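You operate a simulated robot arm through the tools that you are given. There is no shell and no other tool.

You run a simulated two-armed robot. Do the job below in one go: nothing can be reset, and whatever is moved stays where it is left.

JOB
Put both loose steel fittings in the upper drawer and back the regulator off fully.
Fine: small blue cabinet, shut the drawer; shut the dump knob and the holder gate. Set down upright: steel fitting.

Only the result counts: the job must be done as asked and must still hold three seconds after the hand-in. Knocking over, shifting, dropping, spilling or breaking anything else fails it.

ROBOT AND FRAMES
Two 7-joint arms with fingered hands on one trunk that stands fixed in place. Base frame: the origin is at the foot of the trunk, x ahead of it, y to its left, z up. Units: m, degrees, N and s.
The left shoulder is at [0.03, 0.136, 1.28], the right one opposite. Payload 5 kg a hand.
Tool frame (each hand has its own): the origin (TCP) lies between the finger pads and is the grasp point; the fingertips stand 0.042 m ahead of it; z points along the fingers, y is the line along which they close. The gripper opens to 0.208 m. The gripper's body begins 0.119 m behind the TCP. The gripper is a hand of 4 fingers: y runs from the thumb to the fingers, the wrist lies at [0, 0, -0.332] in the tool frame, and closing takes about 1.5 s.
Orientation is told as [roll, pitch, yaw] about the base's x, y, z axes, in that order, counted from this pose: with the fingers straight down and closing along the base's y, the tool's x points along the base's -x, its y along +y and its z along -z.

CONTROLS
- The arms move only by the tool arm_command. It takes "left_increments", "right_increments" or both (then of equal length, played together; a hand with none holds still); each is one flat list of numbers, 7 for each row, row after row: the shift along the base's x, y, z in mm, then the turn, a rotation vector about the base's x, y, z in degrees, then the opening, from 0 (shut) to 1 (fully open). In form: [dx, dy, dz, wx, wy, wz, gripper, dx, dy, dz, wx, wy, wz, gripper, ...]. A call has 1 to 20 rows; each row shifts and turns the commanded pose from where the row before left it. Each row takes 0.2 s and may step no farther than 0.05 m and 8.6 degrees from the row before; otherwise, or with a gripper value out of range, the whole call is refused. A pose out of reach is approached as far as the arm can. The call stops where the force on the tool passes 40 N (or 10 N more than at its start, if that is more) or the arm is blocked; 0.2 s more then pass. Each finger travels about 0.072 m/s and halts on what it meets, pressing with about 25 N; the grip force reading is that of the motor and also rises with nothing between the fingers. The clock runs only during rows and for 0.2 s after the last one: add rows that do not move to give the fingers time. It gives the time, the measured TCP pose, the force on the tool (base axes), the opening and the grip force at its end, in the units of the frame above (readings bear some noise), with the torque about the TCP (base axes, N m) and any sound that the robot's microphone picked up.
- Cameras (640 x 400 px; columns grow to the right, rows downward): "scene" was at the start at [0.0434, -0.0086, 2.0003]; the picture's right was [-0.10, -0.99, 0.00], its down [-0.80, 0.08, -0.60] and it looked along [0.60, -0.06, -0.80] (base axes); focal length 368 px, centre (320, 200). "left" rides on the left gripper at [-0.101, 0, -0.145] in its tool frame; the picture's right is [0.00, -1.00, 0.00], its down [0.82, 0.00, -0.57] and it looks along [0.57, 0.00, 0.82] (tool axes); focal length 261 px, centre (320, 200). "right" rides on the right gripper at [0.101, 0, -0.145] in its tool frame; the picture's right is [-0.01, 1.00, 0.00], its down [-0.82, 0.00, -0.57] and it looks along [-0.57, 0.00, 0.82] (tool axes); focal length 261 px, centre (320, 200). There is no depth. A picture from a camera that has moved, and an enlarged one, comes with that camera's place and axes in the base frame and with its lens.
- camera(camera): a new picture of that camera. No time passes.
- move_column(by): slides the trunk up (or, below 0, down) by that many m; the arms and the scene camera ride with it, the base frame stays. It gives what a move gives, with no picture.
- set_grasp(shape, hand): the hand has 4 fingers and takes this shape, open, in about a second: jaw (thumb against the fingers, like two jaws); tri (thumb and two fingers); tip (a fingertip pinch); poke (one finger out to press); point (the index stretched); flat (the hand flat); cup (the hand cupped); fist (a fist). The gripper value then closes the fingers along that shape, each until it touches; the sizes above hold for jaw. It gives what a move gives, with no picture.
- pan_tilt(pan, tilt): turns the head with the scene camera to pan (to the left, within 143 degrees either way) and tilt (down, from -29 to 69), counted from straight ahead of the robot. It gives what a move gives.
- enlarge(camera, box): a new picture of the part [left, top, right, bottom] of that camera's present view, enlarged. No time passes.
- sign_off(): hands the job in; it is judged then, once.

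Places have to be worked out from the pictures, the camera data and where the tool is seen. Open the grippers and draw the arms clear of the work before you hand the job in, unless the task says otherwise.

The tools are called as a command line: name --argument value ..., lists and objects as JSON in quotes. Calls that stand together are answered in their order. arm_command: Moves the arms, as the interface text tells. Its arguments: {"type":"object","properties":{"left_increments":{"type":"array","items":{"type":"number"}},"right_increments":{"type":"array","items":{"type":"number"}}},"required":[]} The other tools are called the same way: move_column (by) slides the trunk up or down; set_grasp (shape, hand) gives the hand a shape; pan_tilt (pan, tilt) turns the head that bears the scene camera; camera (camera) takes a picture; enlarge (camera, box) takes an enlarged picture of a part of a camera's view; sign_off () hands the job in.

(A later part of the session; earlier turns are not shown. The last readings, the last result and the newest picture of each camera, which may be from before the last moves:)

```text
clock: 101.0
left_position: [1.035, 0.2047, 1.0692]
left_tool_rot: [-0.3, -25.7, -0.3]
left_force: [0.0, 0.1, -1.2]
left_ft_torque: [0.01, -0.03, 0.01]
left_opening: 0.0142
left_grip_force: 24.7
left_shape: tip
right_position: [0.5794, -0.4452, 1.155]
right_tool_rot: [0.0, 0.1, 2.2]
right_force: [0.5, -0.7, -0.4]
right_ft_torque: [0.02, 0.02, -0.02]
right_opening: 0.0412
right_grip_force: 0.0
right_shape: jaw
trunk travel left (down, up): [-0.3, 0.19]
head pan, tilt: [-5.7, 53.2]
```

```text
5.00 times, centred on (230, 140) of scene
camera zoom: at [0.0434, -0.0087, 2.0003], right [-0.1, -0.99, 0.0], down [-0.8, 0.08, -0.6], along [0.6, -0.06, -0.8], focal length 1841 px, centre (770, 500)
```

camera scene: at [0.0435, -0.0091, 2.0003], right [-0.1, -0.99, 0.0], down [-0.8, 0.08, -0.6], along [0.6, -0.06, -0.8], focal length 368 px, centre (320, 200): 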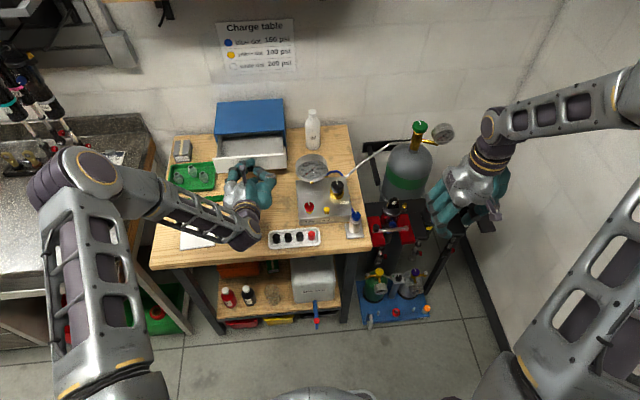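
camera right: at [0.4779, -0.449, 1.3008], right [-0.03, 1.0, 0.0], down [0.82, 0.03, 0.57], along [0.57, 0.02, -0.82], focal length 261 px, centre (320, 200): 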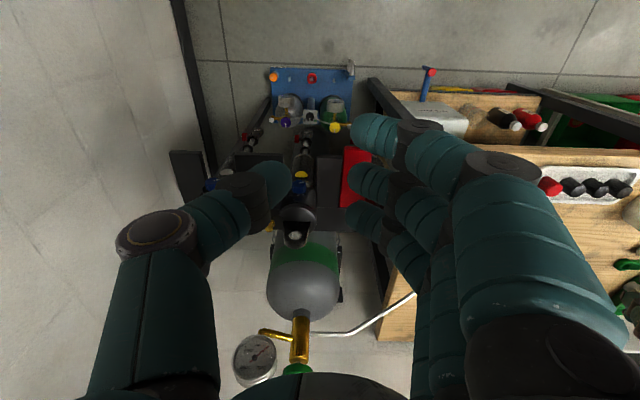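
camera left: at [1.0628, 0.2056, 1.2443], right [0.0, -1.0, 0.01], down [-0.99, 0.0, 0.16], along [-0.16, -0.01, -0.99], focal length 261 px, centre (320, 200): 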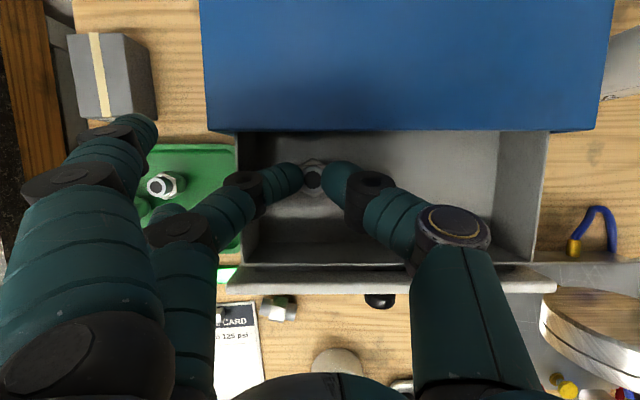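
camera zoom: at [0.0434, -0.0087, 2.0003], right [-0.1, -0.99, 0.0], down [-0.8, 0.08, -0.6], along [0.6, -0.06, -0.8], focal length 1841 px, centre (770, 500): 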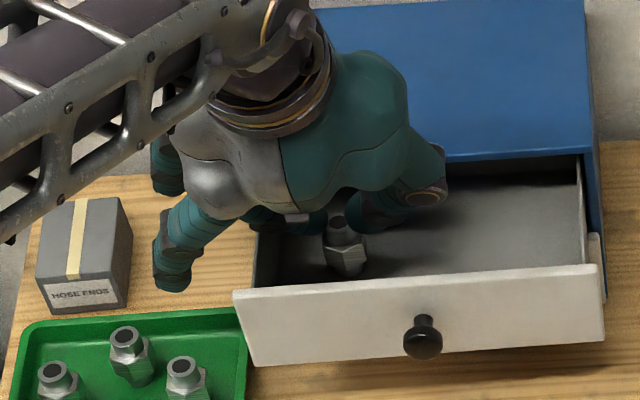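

No contact yet. I lower in 2 mm steps feeling for the drawer floor.

arm_command --left_increments '[0, 0, -2, 0, 0, 0, 0.0, 0, 0, -2, 0, 0, 0, 0.0, 0, 0, -2, 0, 0, 0, 0.0]'

arm_command --left_increments '[0, 0, -2, 0, 0, 0, 0.0, 0, 0, -1, 0, 0, 0, 0.0]'

enlarge --camera "left" --box '[220, 110, 420, 270]'

```text
clock: 101.8
left_position: [1.0334, 0.2049, 1.0686]
left_tool_rot: [-0.4, -26.1, -0.3]
left_force: [4.4, 0.5, 26.2]
left_ft_torque: [0.15, -0.41, -0.05]
left_opening: 0.0145
left_grip_force: 25.0
left_shape: tip
right_position: [0.578, -0.4432, 1.1565]
right_tool_rot: [0.0, 0.0, 2.3]
right_force: [0.3, -0.5, -0.9]
right_ft_torque: [0.01, 0.0, -0.04]
right_opening: 0.0413
right_grip_force: 0.1
right_shape: jaw
trunk travel left (down, up): [-0.3, 0.19]
head pan, tilt: [-5.7, 53.2]
```

```text
clock: 102.4
left_position: [1.038, 0.2043, 1.0695]
left_tool_rot: [-0.4, -26.4, -0.2]
left_force: [-0.2, -0.8, 19.0]
left_ft_torque: [0.02, -0.11, -0.04]
left_opening: 0.0161
left_grip_force: 24.9
left_shape: tip
right_position: [0.5784, -0.444, 1.1555]
right_tool_rot: [0.0, 0.1, 2.3]
right_force: [1.4, 0.5, -0.1]
right_ft_torque: [-0.06, 0.12, -0.01]
right_opening: 0.0414
right_grip_force: 0.1
right_shape: jaw
trunk travel left (down, up): [-0.3, 0.19]
head pan, tilt: [-5.7, 53.2]
stopped in row 2 (left hand): the force on the tool passed its limit at 42 N (the readings are from after the stop); the commanded pose is now the measured one
```

```text
2.50 times, centred on (320, 190) of left
camera zoom: at [1.0645, 0.2053, 1.2431], right [0.0, -1.0, 0.01], down [-0.99, 0.0, 0.15], along [-0.15, -0.01, -0.99], focal length 652 px, centre (320, 225)
```

zoom: 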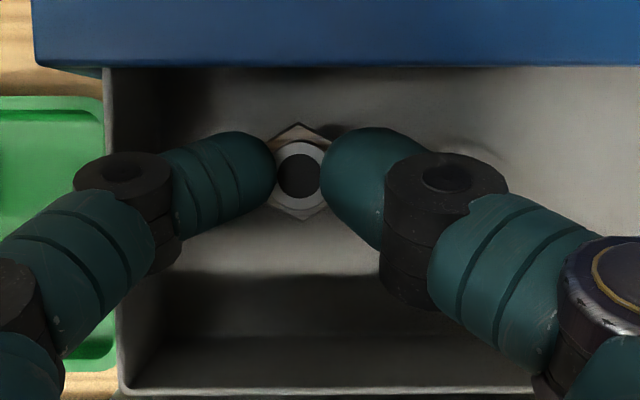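

The fitting stands on the drawer floor. I ease the pressure by 1.5 mm and open gently to 20%.

arm_command --left_increments '[0, 0, 1.5, 0, 0, 0, 0.0, 0, 0, 0, 0, 0, 0, 0.08, 0, 0, 0, 0, 0, 0, 0.12, 0, 0, 0, 0, 0, 0, 0.17, 0, 0, 0, 0, 0, 0, 0.2, 0, 0, 0, 0, 0, 0, 0.2]'

enlarge --camera "left" --box '[220, 110, 420, 270]'

enlarge --camera "scene" --box '[185, 100, 275, 180]'

```text
clock: 103.8
left_position: [1.0352, 0.2038, 1.0654]
left_tool_rot: [-0.3, -26.1, -0.4]
left_force: [-0.3, 1.0, -0.6]
left_ft_torque: [0.01, 0.0, 0.0]
left_opening: 0.0412
left_grip_force: 0.1
left_shape: tip
right_position: [0.579, -0.4454, 1.1554]
right_tool_rot: [0.0, 0.1, 2.3]
right_force: [0.2, 0.2, -0.2]
right_ft_torque: [-0.01, -0.03, -0.03]
right_opening: 0.0414
right_grip_force: 0.1
right_shape: jaw
trunk travel left (down, up): [-0.3, 0.19]
head pan, tilt: [-5.7, 53.2]
```

```text
2.50 times, centred on (320, 190) of left
camera zoom: at [1.063, 0.2053, 1.2407], right [0.0, -1.0, 0.01], down [-0.99, 0.0, 0.15], along [-0.15, -0.01, -0.99], focal length 652 px, centre (320, 225)
```

zoom: 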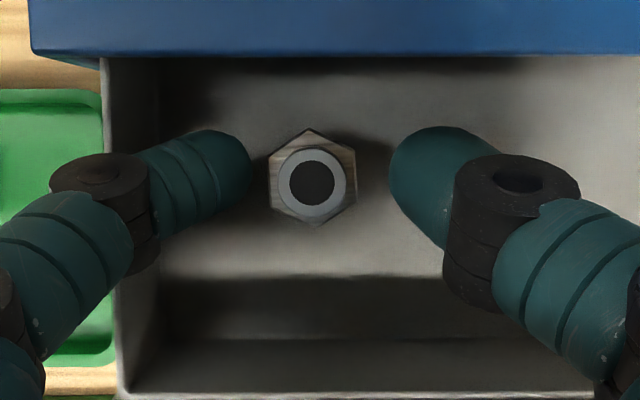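

```text
5.00 times, centred on (230, 140) of scene
camera zoom: at [0.0432, -0.0087, 2.0003], right [-0.1, -0.99, 0.0], down [-0.8, 0.08, -0.6], along [0.6, -0.06, -0.8], focal length 1841 px, centre (770, 500)
```

zoom: 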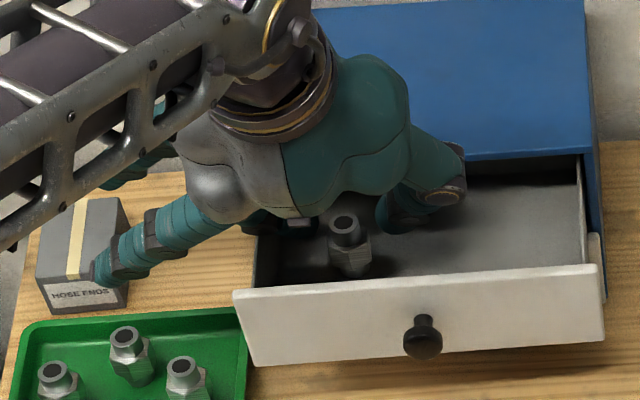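

Fitting A stands upright in the drawer. I rise straight up clear of it.

arm_command --left_increments '[0, 0, 10, 0, 0, 0, 0.2, 0, 0, 25, 0, 0, 0, 0.2, 0, 0, 35, 0, 0, 0, 0.2, 0, 0, 40, 0, 0, 0, 0.2]'

camera --camera "left"

enlarge --camera "scene" --box '[165, 100, 295, 220]'

```text
clock: 104.8
left_position: [1.0342, 0.2064, 1.1775]
left_tool_rot: [-0.4, -26.1, -0.2]
left_force: [-1.4, -0.9, -0.7]
left_ft_torque: [0.11, -0.18, 0.02]
left_opening: 0.041
left_grip_force: 0.0
left_shape: tip
right_position: [0.578, -0.4447, 1.1556]
right_tool_rot: [0.0, 0.0, 2.1]
right_force: [-1.0, -0.6, 0.5]
right_ft_torque: [-0.01, -0.1, -0.03]
right_opening: 0.0414
right_grip_force: 0.0
right_shape: jaw
trunk travel left (down, up): [-0.3, 0.19]
head pan, tilt: [-5.7, 53.2]
```

```text
taken
camera left: at [1.0606, 0.2068, 1.3516], right [0.0, -1.0, 0.01], down [-0.99, 0.0, 0.15], along [-0.15, -0.01, -0.99], focal length 261 px, centre (320, 200)
```

left: 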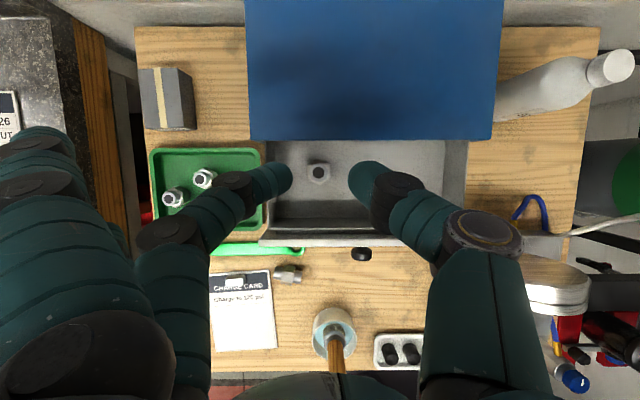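

```text
3.33 times, centred on (230, 160) of scene
camera zoom: at [0.0417, -0.0089, 2.0004], right [-0.1, -0.99, 0.0], down [-0.8, 0.08, -0.6], along [0.6, -0.06, -0.8], focal length 1227 px, centre (620, 333)
```

zoom: 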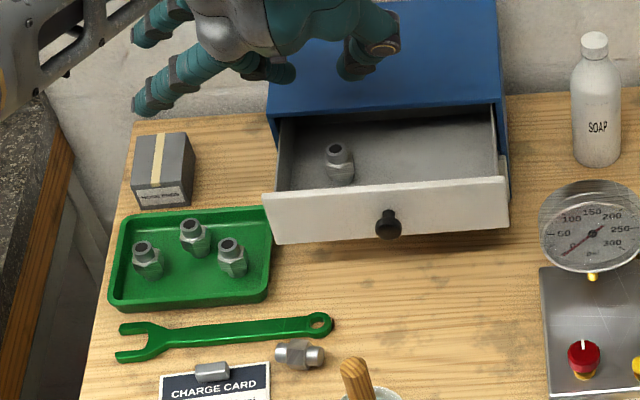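

A is safely in the drawer. Fitting B lies at ≈(0.853,0.260) with its top end toward +y. I'll pinch its top cylinder sideways, turn the hand to point forward and set it upright; first I test in the air whether the left wrist can reach yaw ≈+78°.

arm_command --left_increments '[-30, 10, 10, 0, 8, 0, 0.15, -35, 10, 5, 0, 8, 0, 0.15, -35, 10, 0, 0, 8, 0, 0.15, -35, 10, 0, 0, 8, 0, 0.15, -35, 10, 0, 0, 8, 0, 0.15]'

arm_command --left_increments '[0, 0, 0, 0, 0, 8, 0.15, 0, 0, 0, 0, 0, 8, 0.15, 0, 0, 0, 0, 0, 8, 0.15, 0, 0, 0, 0, 0, 8, 0.15, 0, 0, 0, 0, 0, 8, 0.15, 0, 0, 0, 0, 0, 8, 0.15, 0, 0, 0, 0, 0, 8, 0.15, 0, 0, 0, 0, 0, 8, 0.15, 0, 0, 0, 0, 0, 8, 0.15]'

camera --camera "left"

camera --camera "scene"

```text
clock: 106.0
left_position: [0.8656, 0.2551, 1.192]
left_tool_rot: [-0.5, 14.1, -0.3]
left_force: [0.1, 0.3, 0.5]
left_ft_torque: [0.01, 0.04, -0.02]
left_opening: 0.0317
left_grip_force: 0.1
left_shape: tip
right_position: [0.5795, -0.445, 1.1536]
right_tool_rot: [0.0, 0.0, 2.3]
right_force: [0.3, -0.1, 0.1]
right_ft_torque: [0.02, 0.06, 0.0]
right_opening: 0.0415
right_grip_force: 0.0
right_shape: jaw
trunk travel left (down, up): [-0.3, 0.19]
head pan, tilt: [-5.7, 53.2]
```

```text
clock: 108.0
left_position: [0.8651, 0.2542, 1.1901]
left_tool_rot: [-0.5, 13.9, 71.8]
left_force: [0.2, -0.8, -0.1]
left_ft_torque: [-0.04, -0.03, 0.01]
left_opening: 0.0316
left_grip_force: 0.1
left_shape: tip
right_position: [0.579, -0.4441, 1.1538]
right_tool_rot: [-0.1, 0.1, 2.3]
right_force: [-0.5, 0.5, 0.7]
right_ft_torque: [-0.01, -0.03, 0.0]
right_opening: 0.0414
right_grip_force: 0.1
right_shape: jaw
trunk travel left (down, up): [-0.3, 0.19]
head pan, tilt: [-5.7, 53.2]
```

```text
taken
camera left: at [0.9058, 0.381, 1.308], right [0.95, -0.3, 0.01], down [-0.21, -0.63, 0.75], along [-0.22, -0.72, -0.66], focal length 261 px, centre (320, 200)
```

left: 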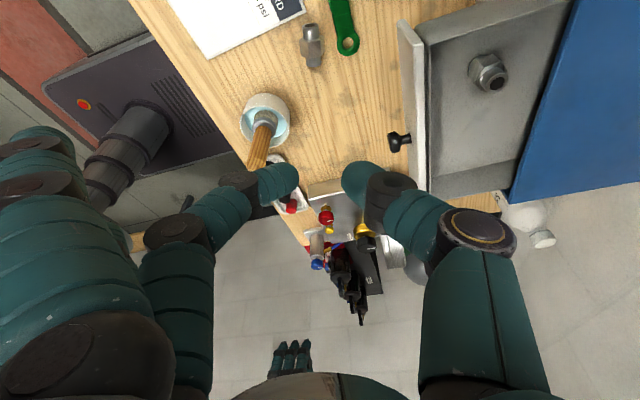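

```text
taken
camera scene: at [0.0429, -0.0082, 2.0003], right [-0.1, -0.99, 0.0], down [-0.8, 0.08, -0.6], along [0.6, -0.06, -0.8], focal length 368 px, centre (320, 200)
```

scene: 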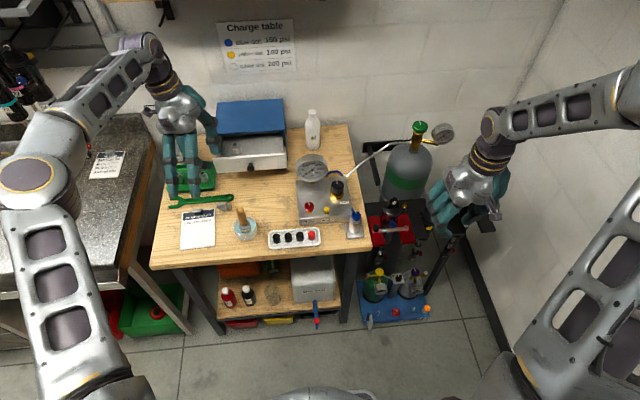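

Yaw +72° is reachable. I zoom in on B to find its ends and which is the top (bored) end.

enlarge --camera "left" --box '[250, 0, 400, 110]'

enlarge --camera "scene" --box '[205, 185, 255, 225]'

```text
3.64 times, centred on (325, 55) of left
camera zoom: at [0.9058, 0.381, 1.308], right [0.95, -0.3, 0.01], down [-0.21, -0.63, 0.75], along [-0.22, -0.72, -0.66], focal length 948 px, centre (302, 727)
```

zoom: 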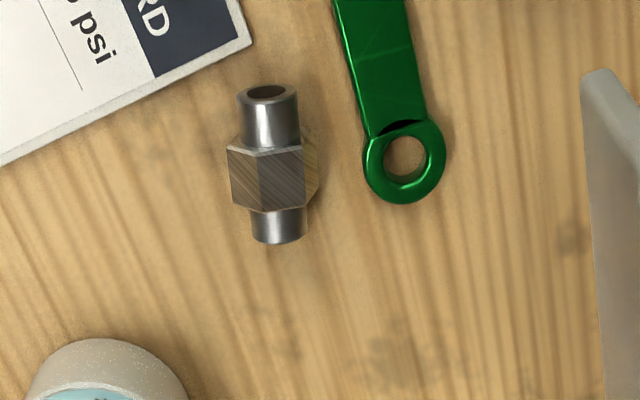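

```text
10.00 times, centred on (230, 205) of scene
camera zoom: at [0.0429, -0.0082, 2.0003], right [-0.1, -0.99, 0.0], down [-0.8, 0.08, -0.6], along [0.6, -0.06, -0.8], focal length 3682 px, centre (1220, 150)
```

zoom: 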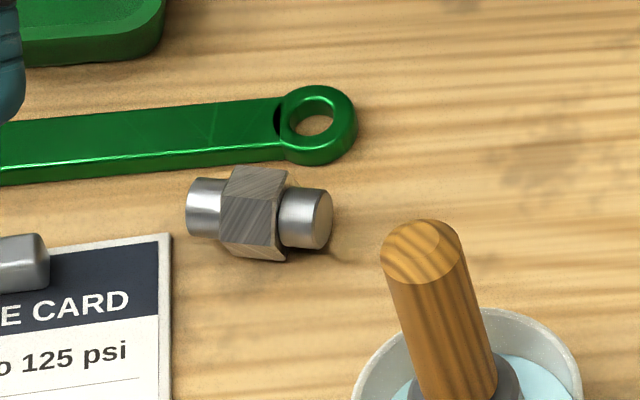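

B's bored (top) end is at +y and the spanner's ring is close beside it. Plan: pinch B's bottom cylinder with the left tip grip, raise it with the top up, let the right hand take it from above, and set it down upright. I orient the left hand (yaw 68°, finger side raised 10°) and hover above B's bottom end.

arm_command --left_increments '[0, 0, -10, 6.6, -2.17, 0, 0.13, 0, 0, -20, 6.6, -2.17, 0, 0.13, 0, 0, -20, 0, 0, -3.8, 0.13, -3, -5, -30, 1.87, 4.64, 0, 0.13, -3, -5, -30, 1.87, 4.64, 0, 0.13, -3, -5, -30, 0, 0, 0, 0.13, 0, 0, -35, 0, 0, 0, 0.13]'

camera --camera "left"

enlarge --camera "left" --box '[230, 90, 410, 240]'

enlarge --camera "scene" --box '[180, 140, 280, 240]'

```text
clock: 109.6
left_position: [0.858, 0.2409, 1.0142]
left_tool_rot: [9.6, 0.0, 67.9]
left_force: [1.1, -0.1, 0.4]
left_ft_torque: [-0.05, 0.13, 0.02]
left_opening: 0.0275
left_grip_force: 0.0
left_shape: tip
right_position: [0.5801, -0.4448, 1.1536]
right_tool_rot: [0.2, 0.1, 2.4]
right_force: [0.2, -1.0, 0.5]
right_ft_torque: [0.0, 0.14, 0.01]
right_opening: 0.0414
right_grip_force: 0.0
right_shape: jaw
trunk travel left (down, up): [-0.3, 0.19]
head pan, tilt: [-5.7, 53.2]
```

```text
taken
camera left: at [0.9182, 0.3245, 1.1573], right [0.92, -0.37, -0.17], down [-0.22, -0.8, 0.56], along [-0.34, -0.48, -0.81], focal length 261 px, centre (320, 200)
```

left: 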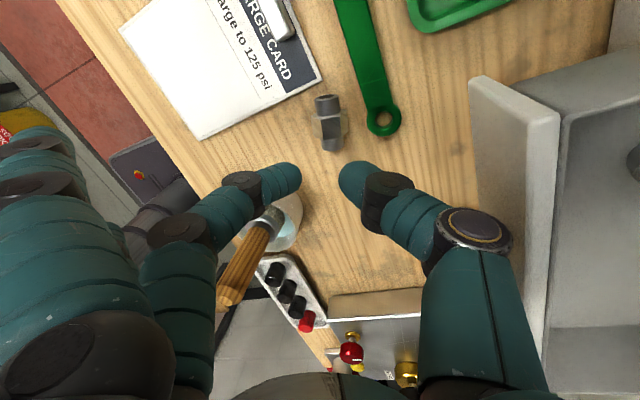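

```text
2.67 times, centred on (320, 165) of left
camera zoom: at [0.9182, 0.3245, 1.1573], right [0.92, -0.37, -0.17], down [-0.22, -0.8, 0.56], along [-0.34, -0.48, -0.81], focal length 695 px, centre (320, 293)
```

zoom: 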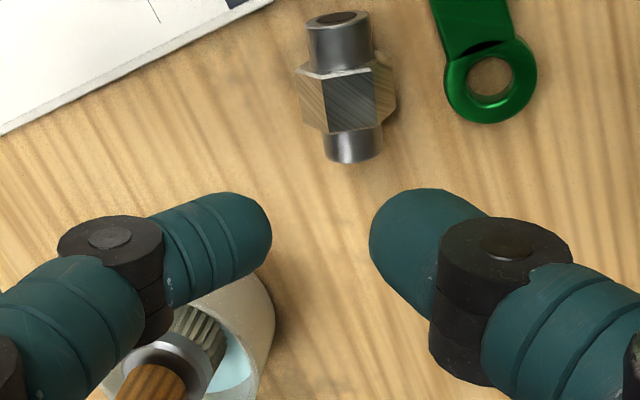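

```text
4.00 times, centred on (230, 190) of scene
camera zoom: at [0.0458, -0.0093, 2.0001], right [-0.1, -0.99, 0.0], down [-0.8, 0.08, -0.6], along [0.6, -0.06, -0.8], focal length 1473 px, centre (680, 240)
```

zoom: 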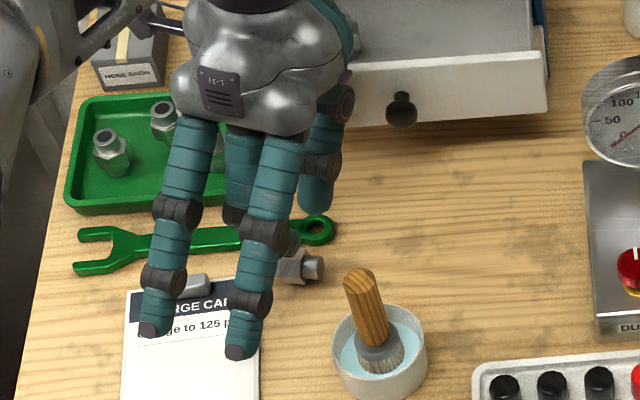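

The geometry matches: B's bottom cylinder at ≈(0.853,0.2415). I descend 60 mm with the fingers straddling it.

arm_command --left_increments '[0, -1, -30, 0, 0, 0, 0.13, 0, 0, -20, 0, 0, 0, 0.13, 0, 0, -8, 0, 0, 0, 0.13]'

enlarge --camera "left" --box '[230, 100, 410, 250]'

enlarge --camera "scene" --box '[180, 160, 270, 240]'

```text
clock: 110.4
left_position: [0.8575, 0.2392, 0.9575]
left_tool_rot: [9.5, 0.1, 68.0]
left_force: [0.2, 0.1, 0.5]
left_ft_torque: [0.01, -0.02, -0.01]
left_opening: 0.0277
left_grip_force: 0.1
left_shape: tip
right_position: [0.5802, -0.444, 1.155]
right_tool_rot: [0.0, 0.0, 2.2]
right_force: [0.5, 1.1, 0.1]
right_ft_torque: [0.04, 0.02, 0.0]
right_opening: 0.0414
right_grip_force: 0.2
right_shape: jaw
trunk travel left (down, up): [-0.3, 0.19]
head pan, tilt: [-5.7, 53.2]
```

```text
2.67 times, centred on (320, 175) of left
camera zoom: at [0.9182, 0.3233, 1.1008], right [0.92, -0.37, -0.16], down [-0.22, -0.8, 0.56], along [-0.34, -0.48, -0.81], focal length 695 px, centre (320, 267)
```

zoom: 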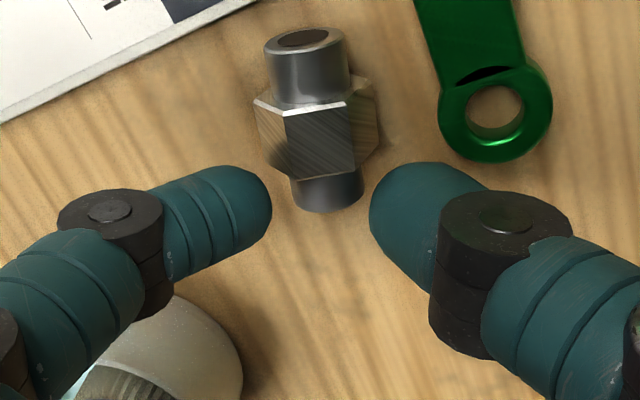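

```text
5.00 times, centred on (225, 200) of scene
camera zoom: at [0.0435, -0.0085, 2.0003], right [-0.1, -0.99, 0.0], down [-0.8, 0.08, -0.6], along [0.6, -0.06, -0.8], focal length 1841 px, centre (795, 200)
```

zoom: 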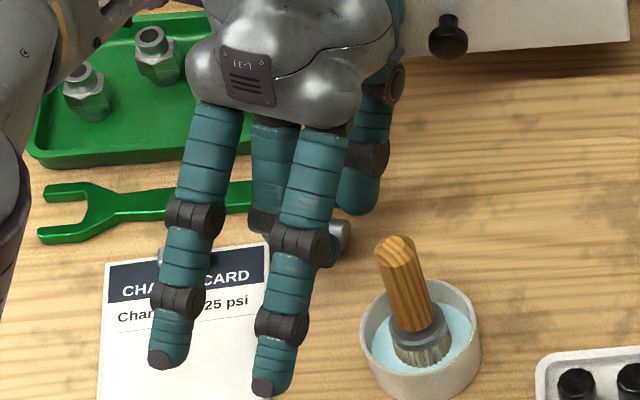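

Well aligned; 2 mm shift toward the thumb side, the last 8 mm down, then close on the bottom cylinder.

arm_command --left_increments '[1.5, -0.6, -4, 0, 0, 0, 0.13, 0, 0, -3.5, 0, 0, 0, 0.13, 0, 0, 0, 0, 0, 0, 0.05, 0, 0, 0, 0, 0, 0, 0.0, 0, 0, 0, 0, 0, 0, 0.0, 0, 0, 0, 0, 0, 0, 0.0]'

enlarge --camera "left" --box '[230, 100, 410, 250]'

enlarge --camera "scene" --box '[180, 160, 270, 240]'

```text
clock: 111.8
left_position: [0.8586, 0.2377, 0.9503]
left_tool_rot: [9.5, 0.1, 68.0]
left_force: [-1.0, 0.3, 0.0]
left_ft_torque: [0.03, 0.0, -0.01]
left_opening: 0.0134
left_grip_force: 25.0
left_shape: tip
right_position: [0.5785, -0.4458, 1.1546]
right_tool_rot: [0.0, -0.1, 2.3]
right_force: [-0.2, 0.3, -0.1]
right_ft_torque: [-0.02, 0.0, -0.02]
right_opening: 0.0414
right_grip_force: 0.1
right_shape: jaw
trunk travel left (down, up): [-0.3, 0.19]
head pan, tilt: [-5.7, 53.2]
```

```text
2.67 times, centred on (320, 175) of left
camera zoom: at [0.9192, 0.3225, 1.0935], right [0.92, -0.37, -0.17], down [-0.22, -0.8, 0.56], along [-0.34, -0.48, -0.81], focal length 695 px, centre (320, 267)
```

zoom: 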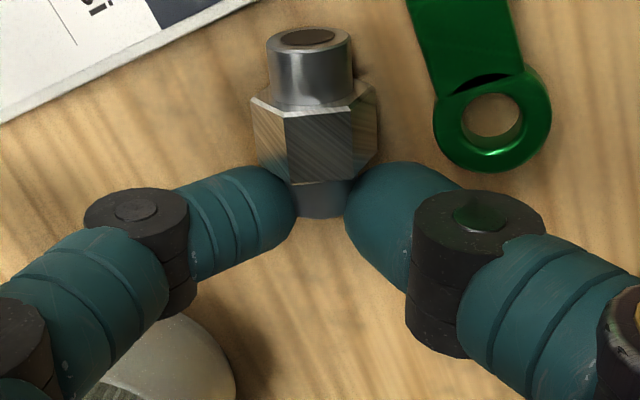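

```text
5.00 times, centred on (225, 200) of scene
camera zoom: at [0.0436, -0.0086, 2.0003], right [-0.1, -0.99, 0.0], down [-0.8, 0.08, -0.6], along [0.6, -0.06, -0.8], focal length 1841 px, centre (795, 200)
```

zoom: 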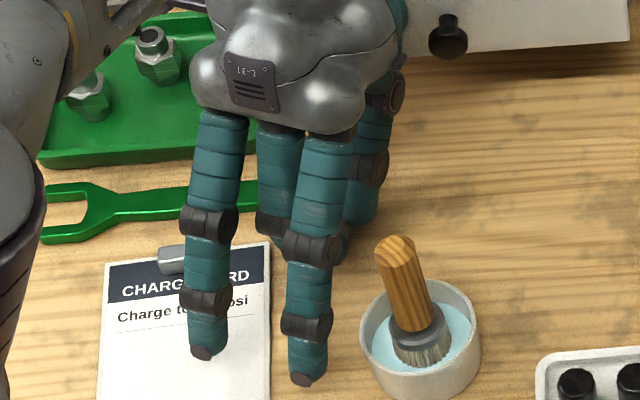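

B is pinched at its bottom cylinder. I lift it slowly and check whether it stays rigid in the grip.

arm_command --left_increments '[0, 0, 8, 0, 0, 0, 0.0, 0, 0, 20, 0, 0, 0, 0.0, 0, 0, 35, 0, 0, 0, 0.0, 0, 0, 40, 0, 0, 0, 0.0, 0, 0, 40, 0, 0, 0, 0.0]'

enlarge --camera "left" --box '[230, 100, 410, 250]'

enlarge --camera "scene" --box '[170, 130, 270, 240]'

```text
clock: 113.0
left_position: [0.8601, 0.2384, 1.0942]
left_tool_rot: [9.4, 0.0, 67.8]
left_force: [-0.5, -0.4, -2.1]
left_ft_torque: [0.03, -0.08, 0.02]
left_opening: 0.0137
left_grip_force: 25.5
left_shape: tip
right_position: [0.5778, -0.4443, 1.1559]
right_tool_rot: [0.0, 0.0, 2.3]
right_force: [-0.7, -0.4, 0.5]
right_ft_torque: [0.01, -0.06, 0.0]
right_opening: 0.0414
right_grip_force: 0.0
right_shape: jaw
trunk travel left (down, up): [-0.3, 0.19]
head pan, tilt: [-5.7, 53.2]
```

```text
2.67 times, centred on (320, 175) of left
camera zoom: at [0.9195, 0.323, 1.2369], right [0.92, -0.37, -0.17], down [-0.22, -0.8, 0.56], along [-0.34, -0.48, -0.81], focal length 695 px, centre (320, 267)
```

zoom: 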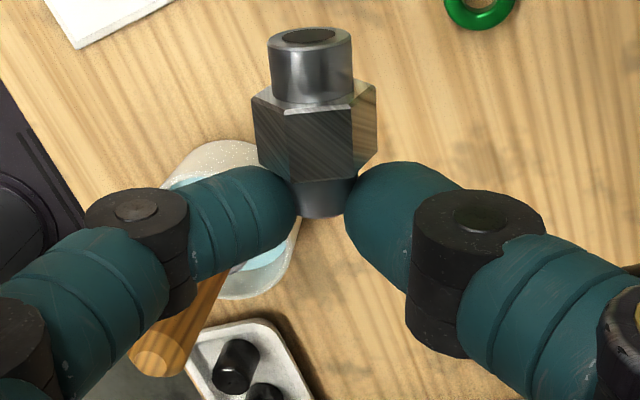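

```text
3.64 times, centred on (220, 185) of scene
camera zoom: at [0.0422, -0.0088, 2.0003], right [-0.1, -0.99, 0.0], down [-0.8, 0.08, -0.6], along [0.6, -0.06, -0.8], focal length 1339 px, centre (684, 254)
```

zoom: 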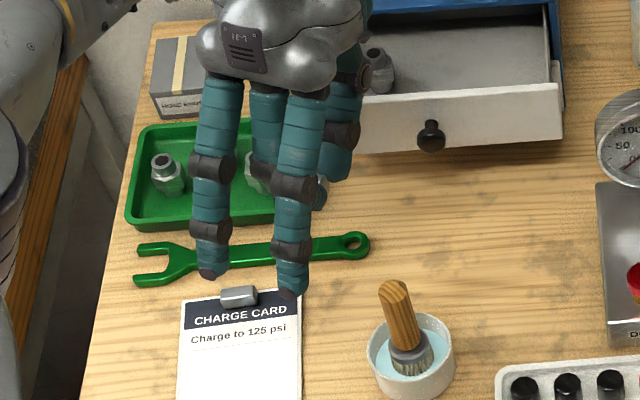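

B is held rigidly. I now unroll the finger tilt, turn the yaw back to zero, and move toward a free spot above the bench at (0.81,0.08).

arm_command --left_increments '[0, 0, 15, -1.8, -4.45, 0, 0.0, 0, 0, 15, -1.8, -4.45, 0, 0.0, -5, -15, 15, 0, 0, -7.6, 0.0, -5, -15, 15, 0, 0, -7.6, 0.0, -6, -18, 15, 0, 0, -7.6, 0.0, -6, -18, 15, 0, 0, -7.6, 0.0, -6, -18, 10, 0, 0, -7.6, 0.0, -6, -18, 0, 0, 0, -7.6, 0.0, -6, -18, 0, 0, 0, -7.6, 0.0, -6, -18, 0, 0, 0, -7.6, 0.0, -6, -18, 0, 0, 0, -7.2, 0.0]'

arm_command --left_increments '[0, 0, 0, 0, -8.2, 0, 0.0, 0, 0, 0, 0, -8.2, 0, 0.0, 0, 0, 0, 0, -8.2, 0, 0.0, 0, 0, 0, 0, -8.2, 0, 0.0, 0, 0, 0, 0, -8.2, 0, 0.0, 0, 0, 0, 0, -8.2, 0, 0.0]'

camera --camera "left"

camera --camera "scene"

```text
clock: 115.4
left_position: [0.8063, 0.0812, 1.1952]
left_tool_rot: [-0.1, -0.1, -0.2]
left_force: [-1.1, -0.3, -0.1]
left_ft_torque: [0.02, 0.03, 0.01]
left_opening: 0.0135
left_grip_force: 25.2
left_shape: tip
right_position: [0.5786, -0.4455, 1.1546]
right_tool_rot: [0.0, 0.1, 2.4]
right_force: [0.3, -0.4, 0.4]
right_ft_torque: [0.06, 0.0, 0.04]
right_opening: 0.0413
right_grip_force: 0.1
right_shape: jaw
trunk travel left (down, up): [-0.3, 0.19]
head pan, tilt: [-5.7, 53.2]
```

```text
clock: 116.8
left_position: [0.8073, 0.0824, 1.1936]
left_tool_rot: [-0.1, -49.2, 0.1]
left_force: [0.1, 0.6, -1.6]
left_ft_torque: [-0.04, 0.17, -0.05]
left_opening: 0.013
left_grip_force: 24.9
left_shape: tip
right_position: [0.579, -0.4435, 1.1546]
right_tool_rot: [-0.1, -0.1, 2.3]
right_force: [0.3, 0.4, 0.8]
right_ft_torque: [-0.02, 0.04, 0.04]
right_opening: 0.0414
right_grip_force: 0.1
right_shape: jaw
trunk travel left (down, up): [-0.3, 0.19]
head pan, tilt: [-5.7, 53.2]
```

```text
taken
camera left: at [0.7636, 0.083, 1.3645], right [0.0, -1.0, 0.01], down [-0.97, 0.0, -0.25], along [0.25, 0.0, -0.97], focal length 261 px, centre (320, 200)
```

left: 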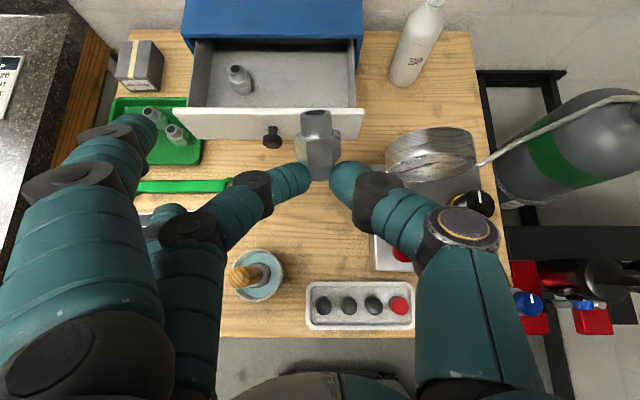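

```text
taken
camera scene: at [0.0436, -0.0081, 2.0002], right [-0.1, -0.99, 0.0], down [-0.8, 0.08, -0.6], along [0.6, -0.06, -0.8], focal length 368 px, centre (320, 200)
```

scene: 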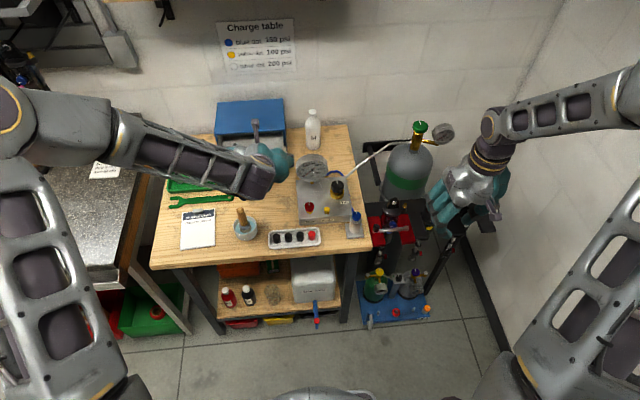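

B's bored end is now rising. I continue pitching to make it vertical.

arm_command --left_increments '[0, 0, 0, 0, -8, 0, 0.0, 0, 0, 0, 0, -8, 0, 0.0, 0, 0, 0, 0, -8, 0, 0.0, 0, 0, 0, 0, -8, 0, 0.0, 0, 0, 0, 0, -8, 0, 0.0]'

camera --camera "left"

enlarge --camera "scene" --box '[200, 100, 360, 240]'

```text
clock: 118.0
left_position: [0.8066, 0.0828, 1.1939]
left_tool_rot: [-3.5, -89.3, 3.3]
left_force: [0.8, -1.1, -1.3]
left_ft_torque: [0.0, 0.07, -0.01]
left_opening: 0.0129
left_grip_force: 25.8
left_shape: tip
right_position: [0.5802, -0.4445, 1.1545]
right_tool_rot: [-0.1, 0.1, 2.4]
right_force: [1.0, -0.7, 0.1]
right_ft_torque: [-0.03, 0.08, 0.01]
right_opening: 0.0415
right_grip_force: 0.1
right_shape: jaw
trunk travel left (down, up): [-0.3, 0.19]
head pan, tilt: [-5.7, 53.2]
```

```text
taken
camera left: at [0.6647, 0.0828, 1.2968], right [0.0, -1.0, 0.01], down [-0.58, 0.0, -0.81], along [0.81, 0.0, -0.58], focal length 261 px, centre (320, 200)
```

left: 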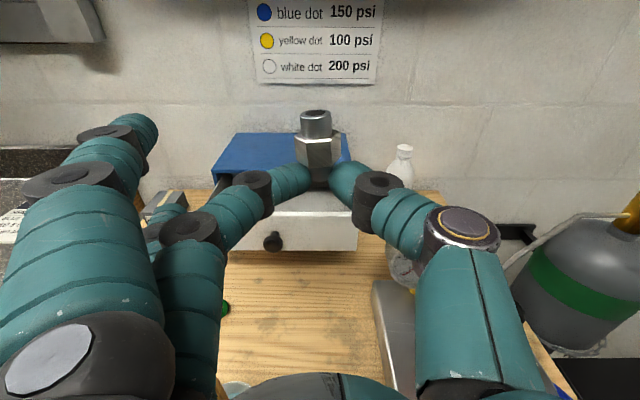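

```text
2.86 times, centred on (280, 170) of scene
camera zoom: at [0.0448, -0.0086, 2.0002], right [-0.1, -0.99, 0.0], down [-0.8, 0.08, -0.6], along [0.6, -0.06, -0.8], focal length 1052 px, centre (434, 286)
```

zoom: 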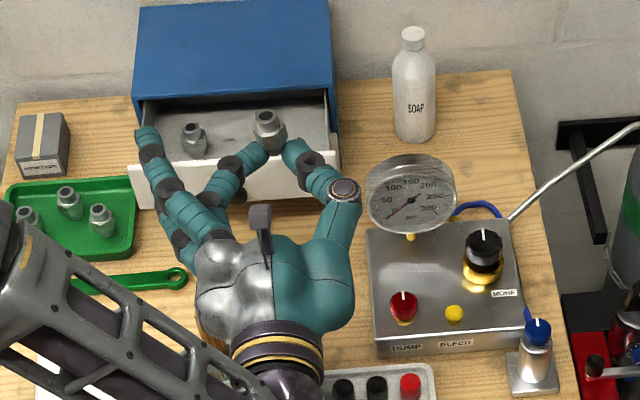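

B stands vertical in the left hand at about (0.84,0.084), bottom z≈1.187. I zoom for an accurate fix before bringing the right hand above it.

enlarge --camera "left" --box '[260, 90, 380, 200]'

enlarge --camera "scene" --box '[235, 120, 295, 170]'

```text
3.64 times, centred on (320, 145) of left
camera zoom: at [0.6647, 0.0828, 1.2968], right [0.0, -1.0, 0.01], down [-0.58, 0.0, -0.81], along [0.81, 0.0, -0.58], focal length 948 px, centre (320, 400)
```

zoom: 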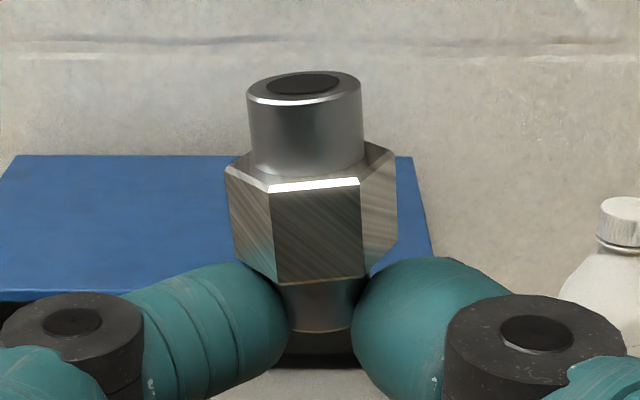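

```text
8.00 times, centred on (265, 145) of scene
camera zoom: at [0.0448, -0.0086, 2.0002], right [-0.1, -0.99, 0.0], down [-0.8, 0.08, -0.6], along [0.6, -0.06, -0.8], focal length 2946 px, centre (760, 640)
```

zoom: 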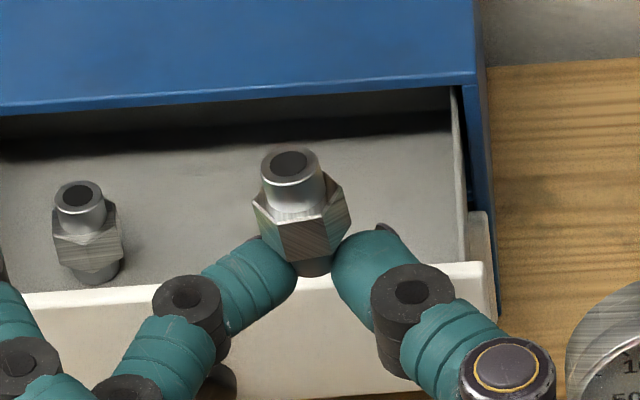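

B's top is at (0.8445,0.0856,1.241), leaning 4° left. I correct the lean and bring it lower and closer so the right arm can reach comfortably; the right hand meanwhile rises.

arm_command --left_increments '[-10, -5, -15, 2, 0, 0, 0.0, -10, -5, -15, 2, 0, 0, 0.0, -10, -5, -20, 0, 0, 0, 0.0, -10, -5, -20, 0, 0, 0, 0.0, 0, 0, 0, 0, 0, 0, 0.0]' --right_increments '[10, 10, 30, 0, 0, -2.3, 0.35, 10, 10, 30, 0, 0, 0, 0.35, 10, 10, 30, 0, 0, 0, 0.35, 20, 30, 25, 0, 0, 0, 0.35, 20, 40, 0, 0, 0, 0, 0.35]'

camera --camera "left"

camera --camera "scene"

enlarge --camera "scene" --box '[235, 120, 295, 180]'

enlarge --camera "left" --box '[260, 90, 380, 200]'

```text
clock: 119.2
left_position: [0.767, 0.0627, 1.1222]
left_tool_rot: [77.4, -85.8, -77.4]
left_force: [0.9, 0.3, -2.6]
left_ft_torque: [0.02, -0.03, -0.1]
left_opening: 0.0132
left_grip_force: 25.4
left_shape: tip
right_position: [0.6524, -0.3445, 1.2708]
right_tool_rot: [0.0, 0.1, -0.2]
right_force: [0.0, -0.8, -0.8]
right_ft_torque: [0.0, 0.08, -0.04]
right_opening: 0.0724
right_grip_force: 0.0
right_shape: jaw
trunk travel left (down, up): [-0.3, 0.19]
head pan, tilt: [-5.7, 53.2]
```

```text
taken
camera left: at [0.6252, 0.0562, 1.2259], right [0.0, -1.0, -0.07], down [-0.58, 0.05, -0.81], along [0.81, 0.04, -0.58], focal length 261 px, centre (320, 200)
```

left: 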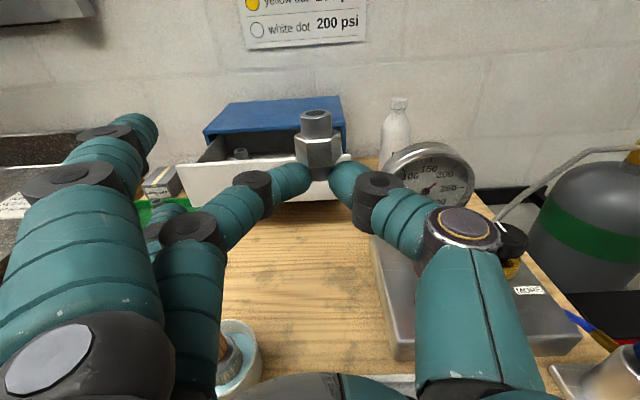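

```text
taken
camera scene: at [0.0454, -0.0072, 2.0002], right [-0.1, -0.99, 0.0], down [-0.8, 0.08, -0.6], along [0.6, -0.06, -0.8], focal length 368 px, centre (320, 200)
```

scene: 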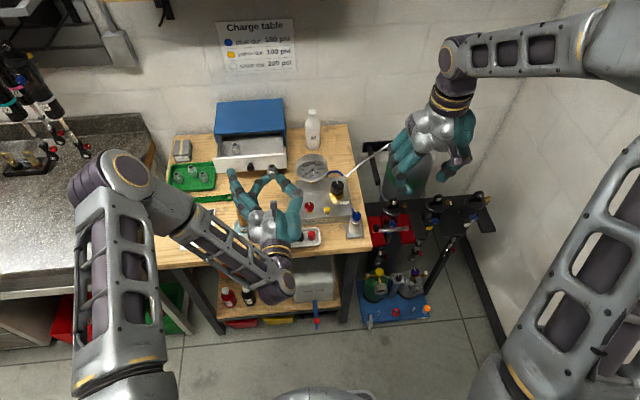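

```text
6.67 times, centred on (265, 150) of scene
camera zoom: at [0.0454, -0.0072, 2.0002], right [-0.1, -0.99, 0.0], down [-0.8, 0.08, -0.6], along [0.6, -0.06, -0.8], focal length 2455 px, centre (687, 533)
```

zoom: 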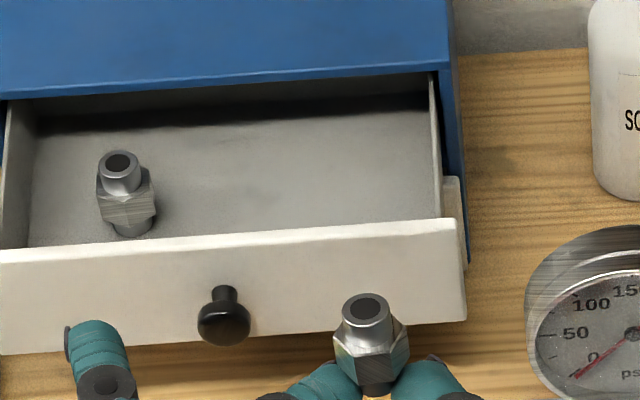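

```text
3.64 times, centred on (320, 145) of left
camera zoom: at [0.6252, 0.0562, 1.2259], right [0.0, -1.0, -0.07], down [-0.58, 0.05, -0.81], along [0.81, 0.04, -0.58], focal length 948 px, centre (320, 400)
```

zoom: 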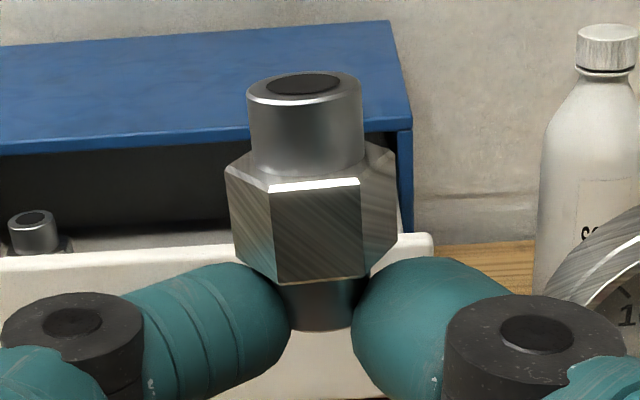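

B's top is now at ≈(0.8055,0.063,1.169). I bring the right hand to hover directly above it.

arm_command --right_increments '[38, 0, 0, 0, 0, 0, 0.35, 38, 0, 0, 0, 0, 0, 0.35, 38, 0, 0, 0, 0, 0, 0.35, 39, 0, 0, 0, 0, 0, 0.35, 0, 45, 0, 0, 0, 0, 0.35, 0, 45, 0, 0, 0, 0, 0.35, 0, 45, 0, 0, 0, 0, 0.35, 0, 45, 0, 0, 0, 0, 0.35, 0, 45, 0, 0, 0, 0, 0.35, 0, 45, 0, 0, 0, 0, 0.35, 0, 45, 0, 0, 0, 0, 0.35, 0, 45, 0, 0, 0, 0, 0.35, 0, 46, 0, 0, 0, 0, 0.35]'

camera --camera "right"

camera --camera "left"

camera --camera "scene"

```text
clock: 122.0
left_position: [0.7668, 0.0629, 1.1228]
left_tool_rot: [77.6, -85.9, -77.7]
left_force: [1.0, 1.6, -1.6]
left_ft_torque: [0.01, 0.0, -0.15]
left_opening: 0.013
left_grip_force: 25.2
left_shape: tip
right_position: [0.8028, 0.0613, 1.2702]
right_tool_rot: [-0.1, 0.0, -0.1]
right_force: [0.5, 0.0, -0.4]
right_ft_torque: [-0.04, 0.1, 0.02]
right_opening: 0.0728
right_grip_force: 0.1
right_shape: jaw
trunk travel left (down, up): [-0.3, 0.19]
head pan, tilt: [-5.7, 53.2]
```

```text
taken
camera right: at [0.7021, 0.0621, 1.4158], right [0.01, 1.0, 0.0], down [0.82, -0.01, 0.57], along [0.57, -0.01, -0.82], focal length 261 px, centre (320, 200)
```

right: 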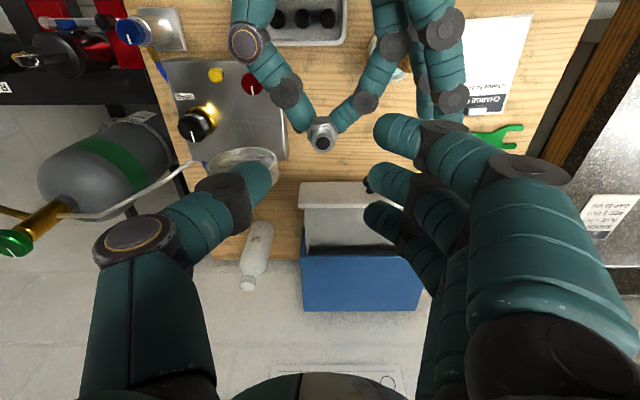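

```text
taken
camera left: at [0.6243, 0.0578, 1.2264], right [0.0, -1.0, -0.06], down [-0.58, 0.05, -0.81], along [0.81, 0.04, -0.58], focal length 261 px, centre (320, 200)
```

left: 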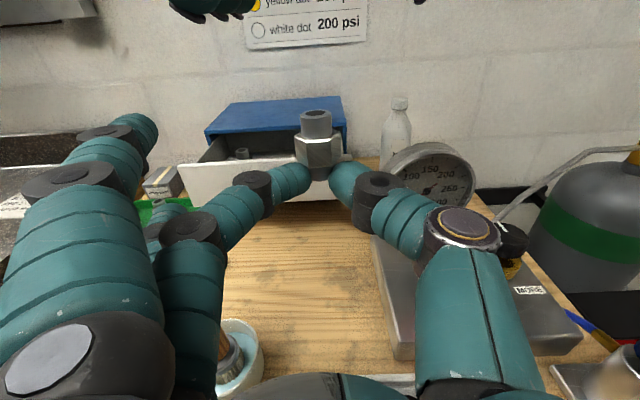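

```text
taken
camera scene: at [0.0438, -0.0054, 2.0002], right [-0.1, -0.99, 0.0], down [-0.8, 0.08, -0.6], along [0.6, -0.06, -0.8], focal length 368 px, centre (320, 200)
```

scene: 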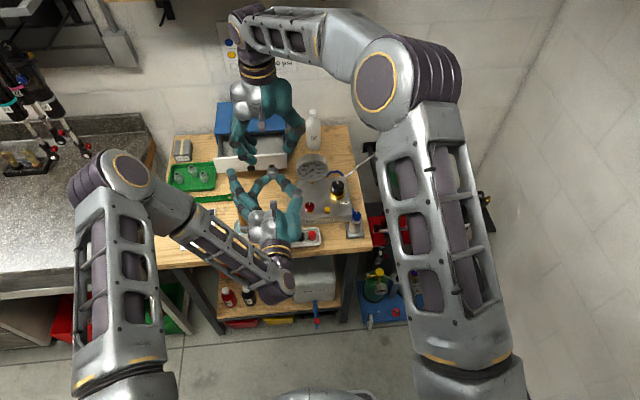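

The right camera confirms B's top at (0.8053,0.063). I descend the right hand with the fingers straddling B's upper half, staying above the left fingers.

arm_command --right_increments '[2.5, 1, -25, 0, 0, 0, 0.3, 0, 0, -25, 0, 0, 0, 0.3, 0, 0, -20, 0, 0, 0, 0.3, 0, 0, -11, 0, 0, 0, 0.3]'

camera --camera "right"

camera --camera "left"

```text
clock: 123.0
left_position: [0.7659, 0.0614, 1.1232]
left_tool_rot: [78.1, -85.9, -78.3]
left_force: [0.0, 0.6, -0.2]
left_ft_torque: [-0.05, 0.04, -0.04]
left_opening: 0.013
left_grip_force: 24.6
left_shape: tip
right_position: [0.8032, 0.0616, 1.1896]
right_tool_rot: [0.0, 0.0, 0.1]
right_force: [0.9, 0.8, 0.3]
right_ft_torque: [0.05, 0.01, -0.03]
right_opening: 0.0627
right_grip_force: 0.1
right_shape: jaw
trunk travel left (down, up): [-0.3, 0.19]
head pan, tilt: [-5.7, 53.2]
```

```text
taken
camera right: at [0.7035, 0.0621, 1.3343], right [0.01, 1.0, 0.0], down [0.82, 0.0, 0.57], along [0.57, 0.0, -0.82], focal length 261 px, centre (320, 200)
```

right: 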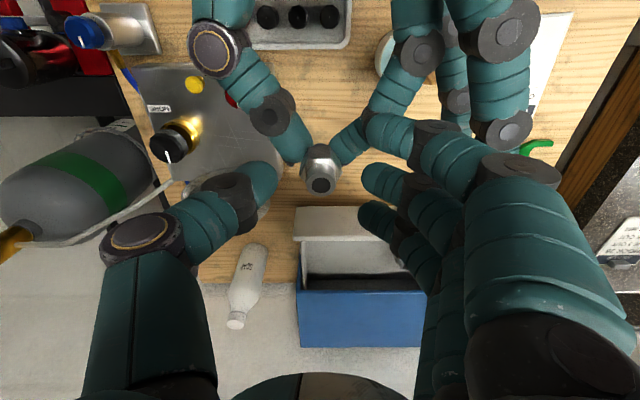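

```text
taken
camera left: at [0.6241, 0.0564, 1.2268], right [0.0, -1.0, -0.07], down [-0.58, 0.05, -0.81], along [0.81, 0.04, -0.58], focal length 261 px, centre (320, 200)
```

left: 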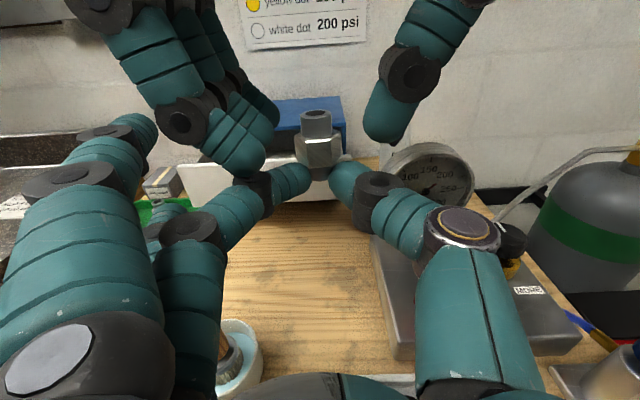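

Right fingers straddle B's top cylinder just above the left fingers. I lower 3 mm and close the right hand on it.

arm_command --right_increments '[1, 0, -3, 0, 0, 0, 0.3, 0, 0, 0, 0, 0, 0, 0.1, 0, 0, 0, 0, 0, 0, 0.0, 0, 0, 0, 0, 0, 0, 0.0, 0, 0, 0, 0, 0, 0, 0.0]'

camera --camera "left"

enlarge --camera "right" --box '[230, 100, 410, 250]'

enlarge --camera "left" --box '[220, 70, 420, 210]'

```text
clock: 124.2
left_position: [0.7661, 0.0636, 1.124]
left_tool_rot: [78.3, -85.9, -78.2]
left_force: [-0.3, 3.6, -1.3]
left_ft_torque: [-0.21, 0.06, 0.16]
left_opening: 0.013
left_grip_force: 25.0
left_shape: tip
right_position: [0.8059, 0.0625, 1.1861]
right_tool_rot: [0.0, 0.0, -0.1]
right_force: [0.1, -4.1, 0.1]
right_ft_torque: [-0.05, 0.01, 0.01]
right_opening: 0.0111
right_grip_force: 25.0
right_shape: jaw
trunk travel left (down, up): [-0.3, 0.19]
head pan, tilt: [-5.7, 53.2]
```

```text
taken
camera left: at [0.6242, 0.0566, 1.2267], right [0.0, -1.0, -0.07], down [-0.58, 0.05, -0.81], along [0.81, 0.04, -0.58], focal length 261 px, centre (320, 200)
```

left: 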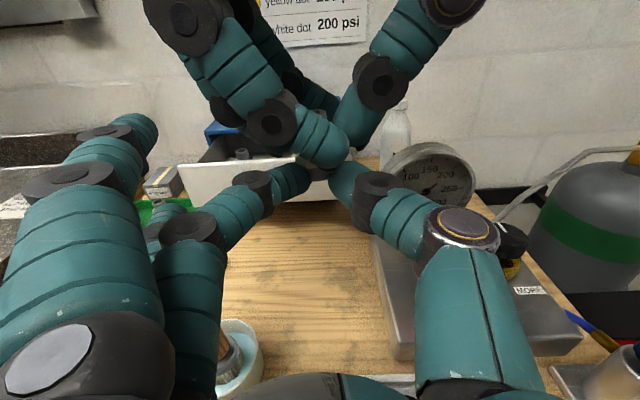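

```text
2.67 times, centred on (320, 175) of right
camera zoom: at [0.7049, 0.0616, 1.3312], right [0.01, 1.0, 0.0], down [0.82, 0.0, 0.57], along [0.57, 0.0, -0.82], focal length 695 px, centre (320, 267)
```

zoom: 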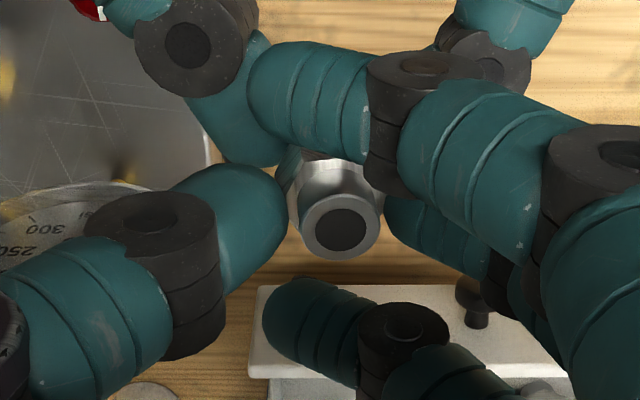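

```text
2.86 times, centred on (320, 140) of left
camera zoom: at [0.6242, 0.0566, 1.2267], right [0.0, -1.0, -0.07], down [-0.58, 0.05, -0.81], along [0.81, 0.04, -0.58], focal length 745 px, centre (320, 371)
```

zoom: 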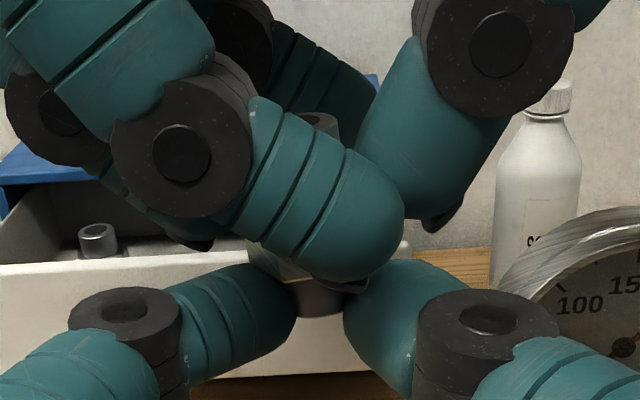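

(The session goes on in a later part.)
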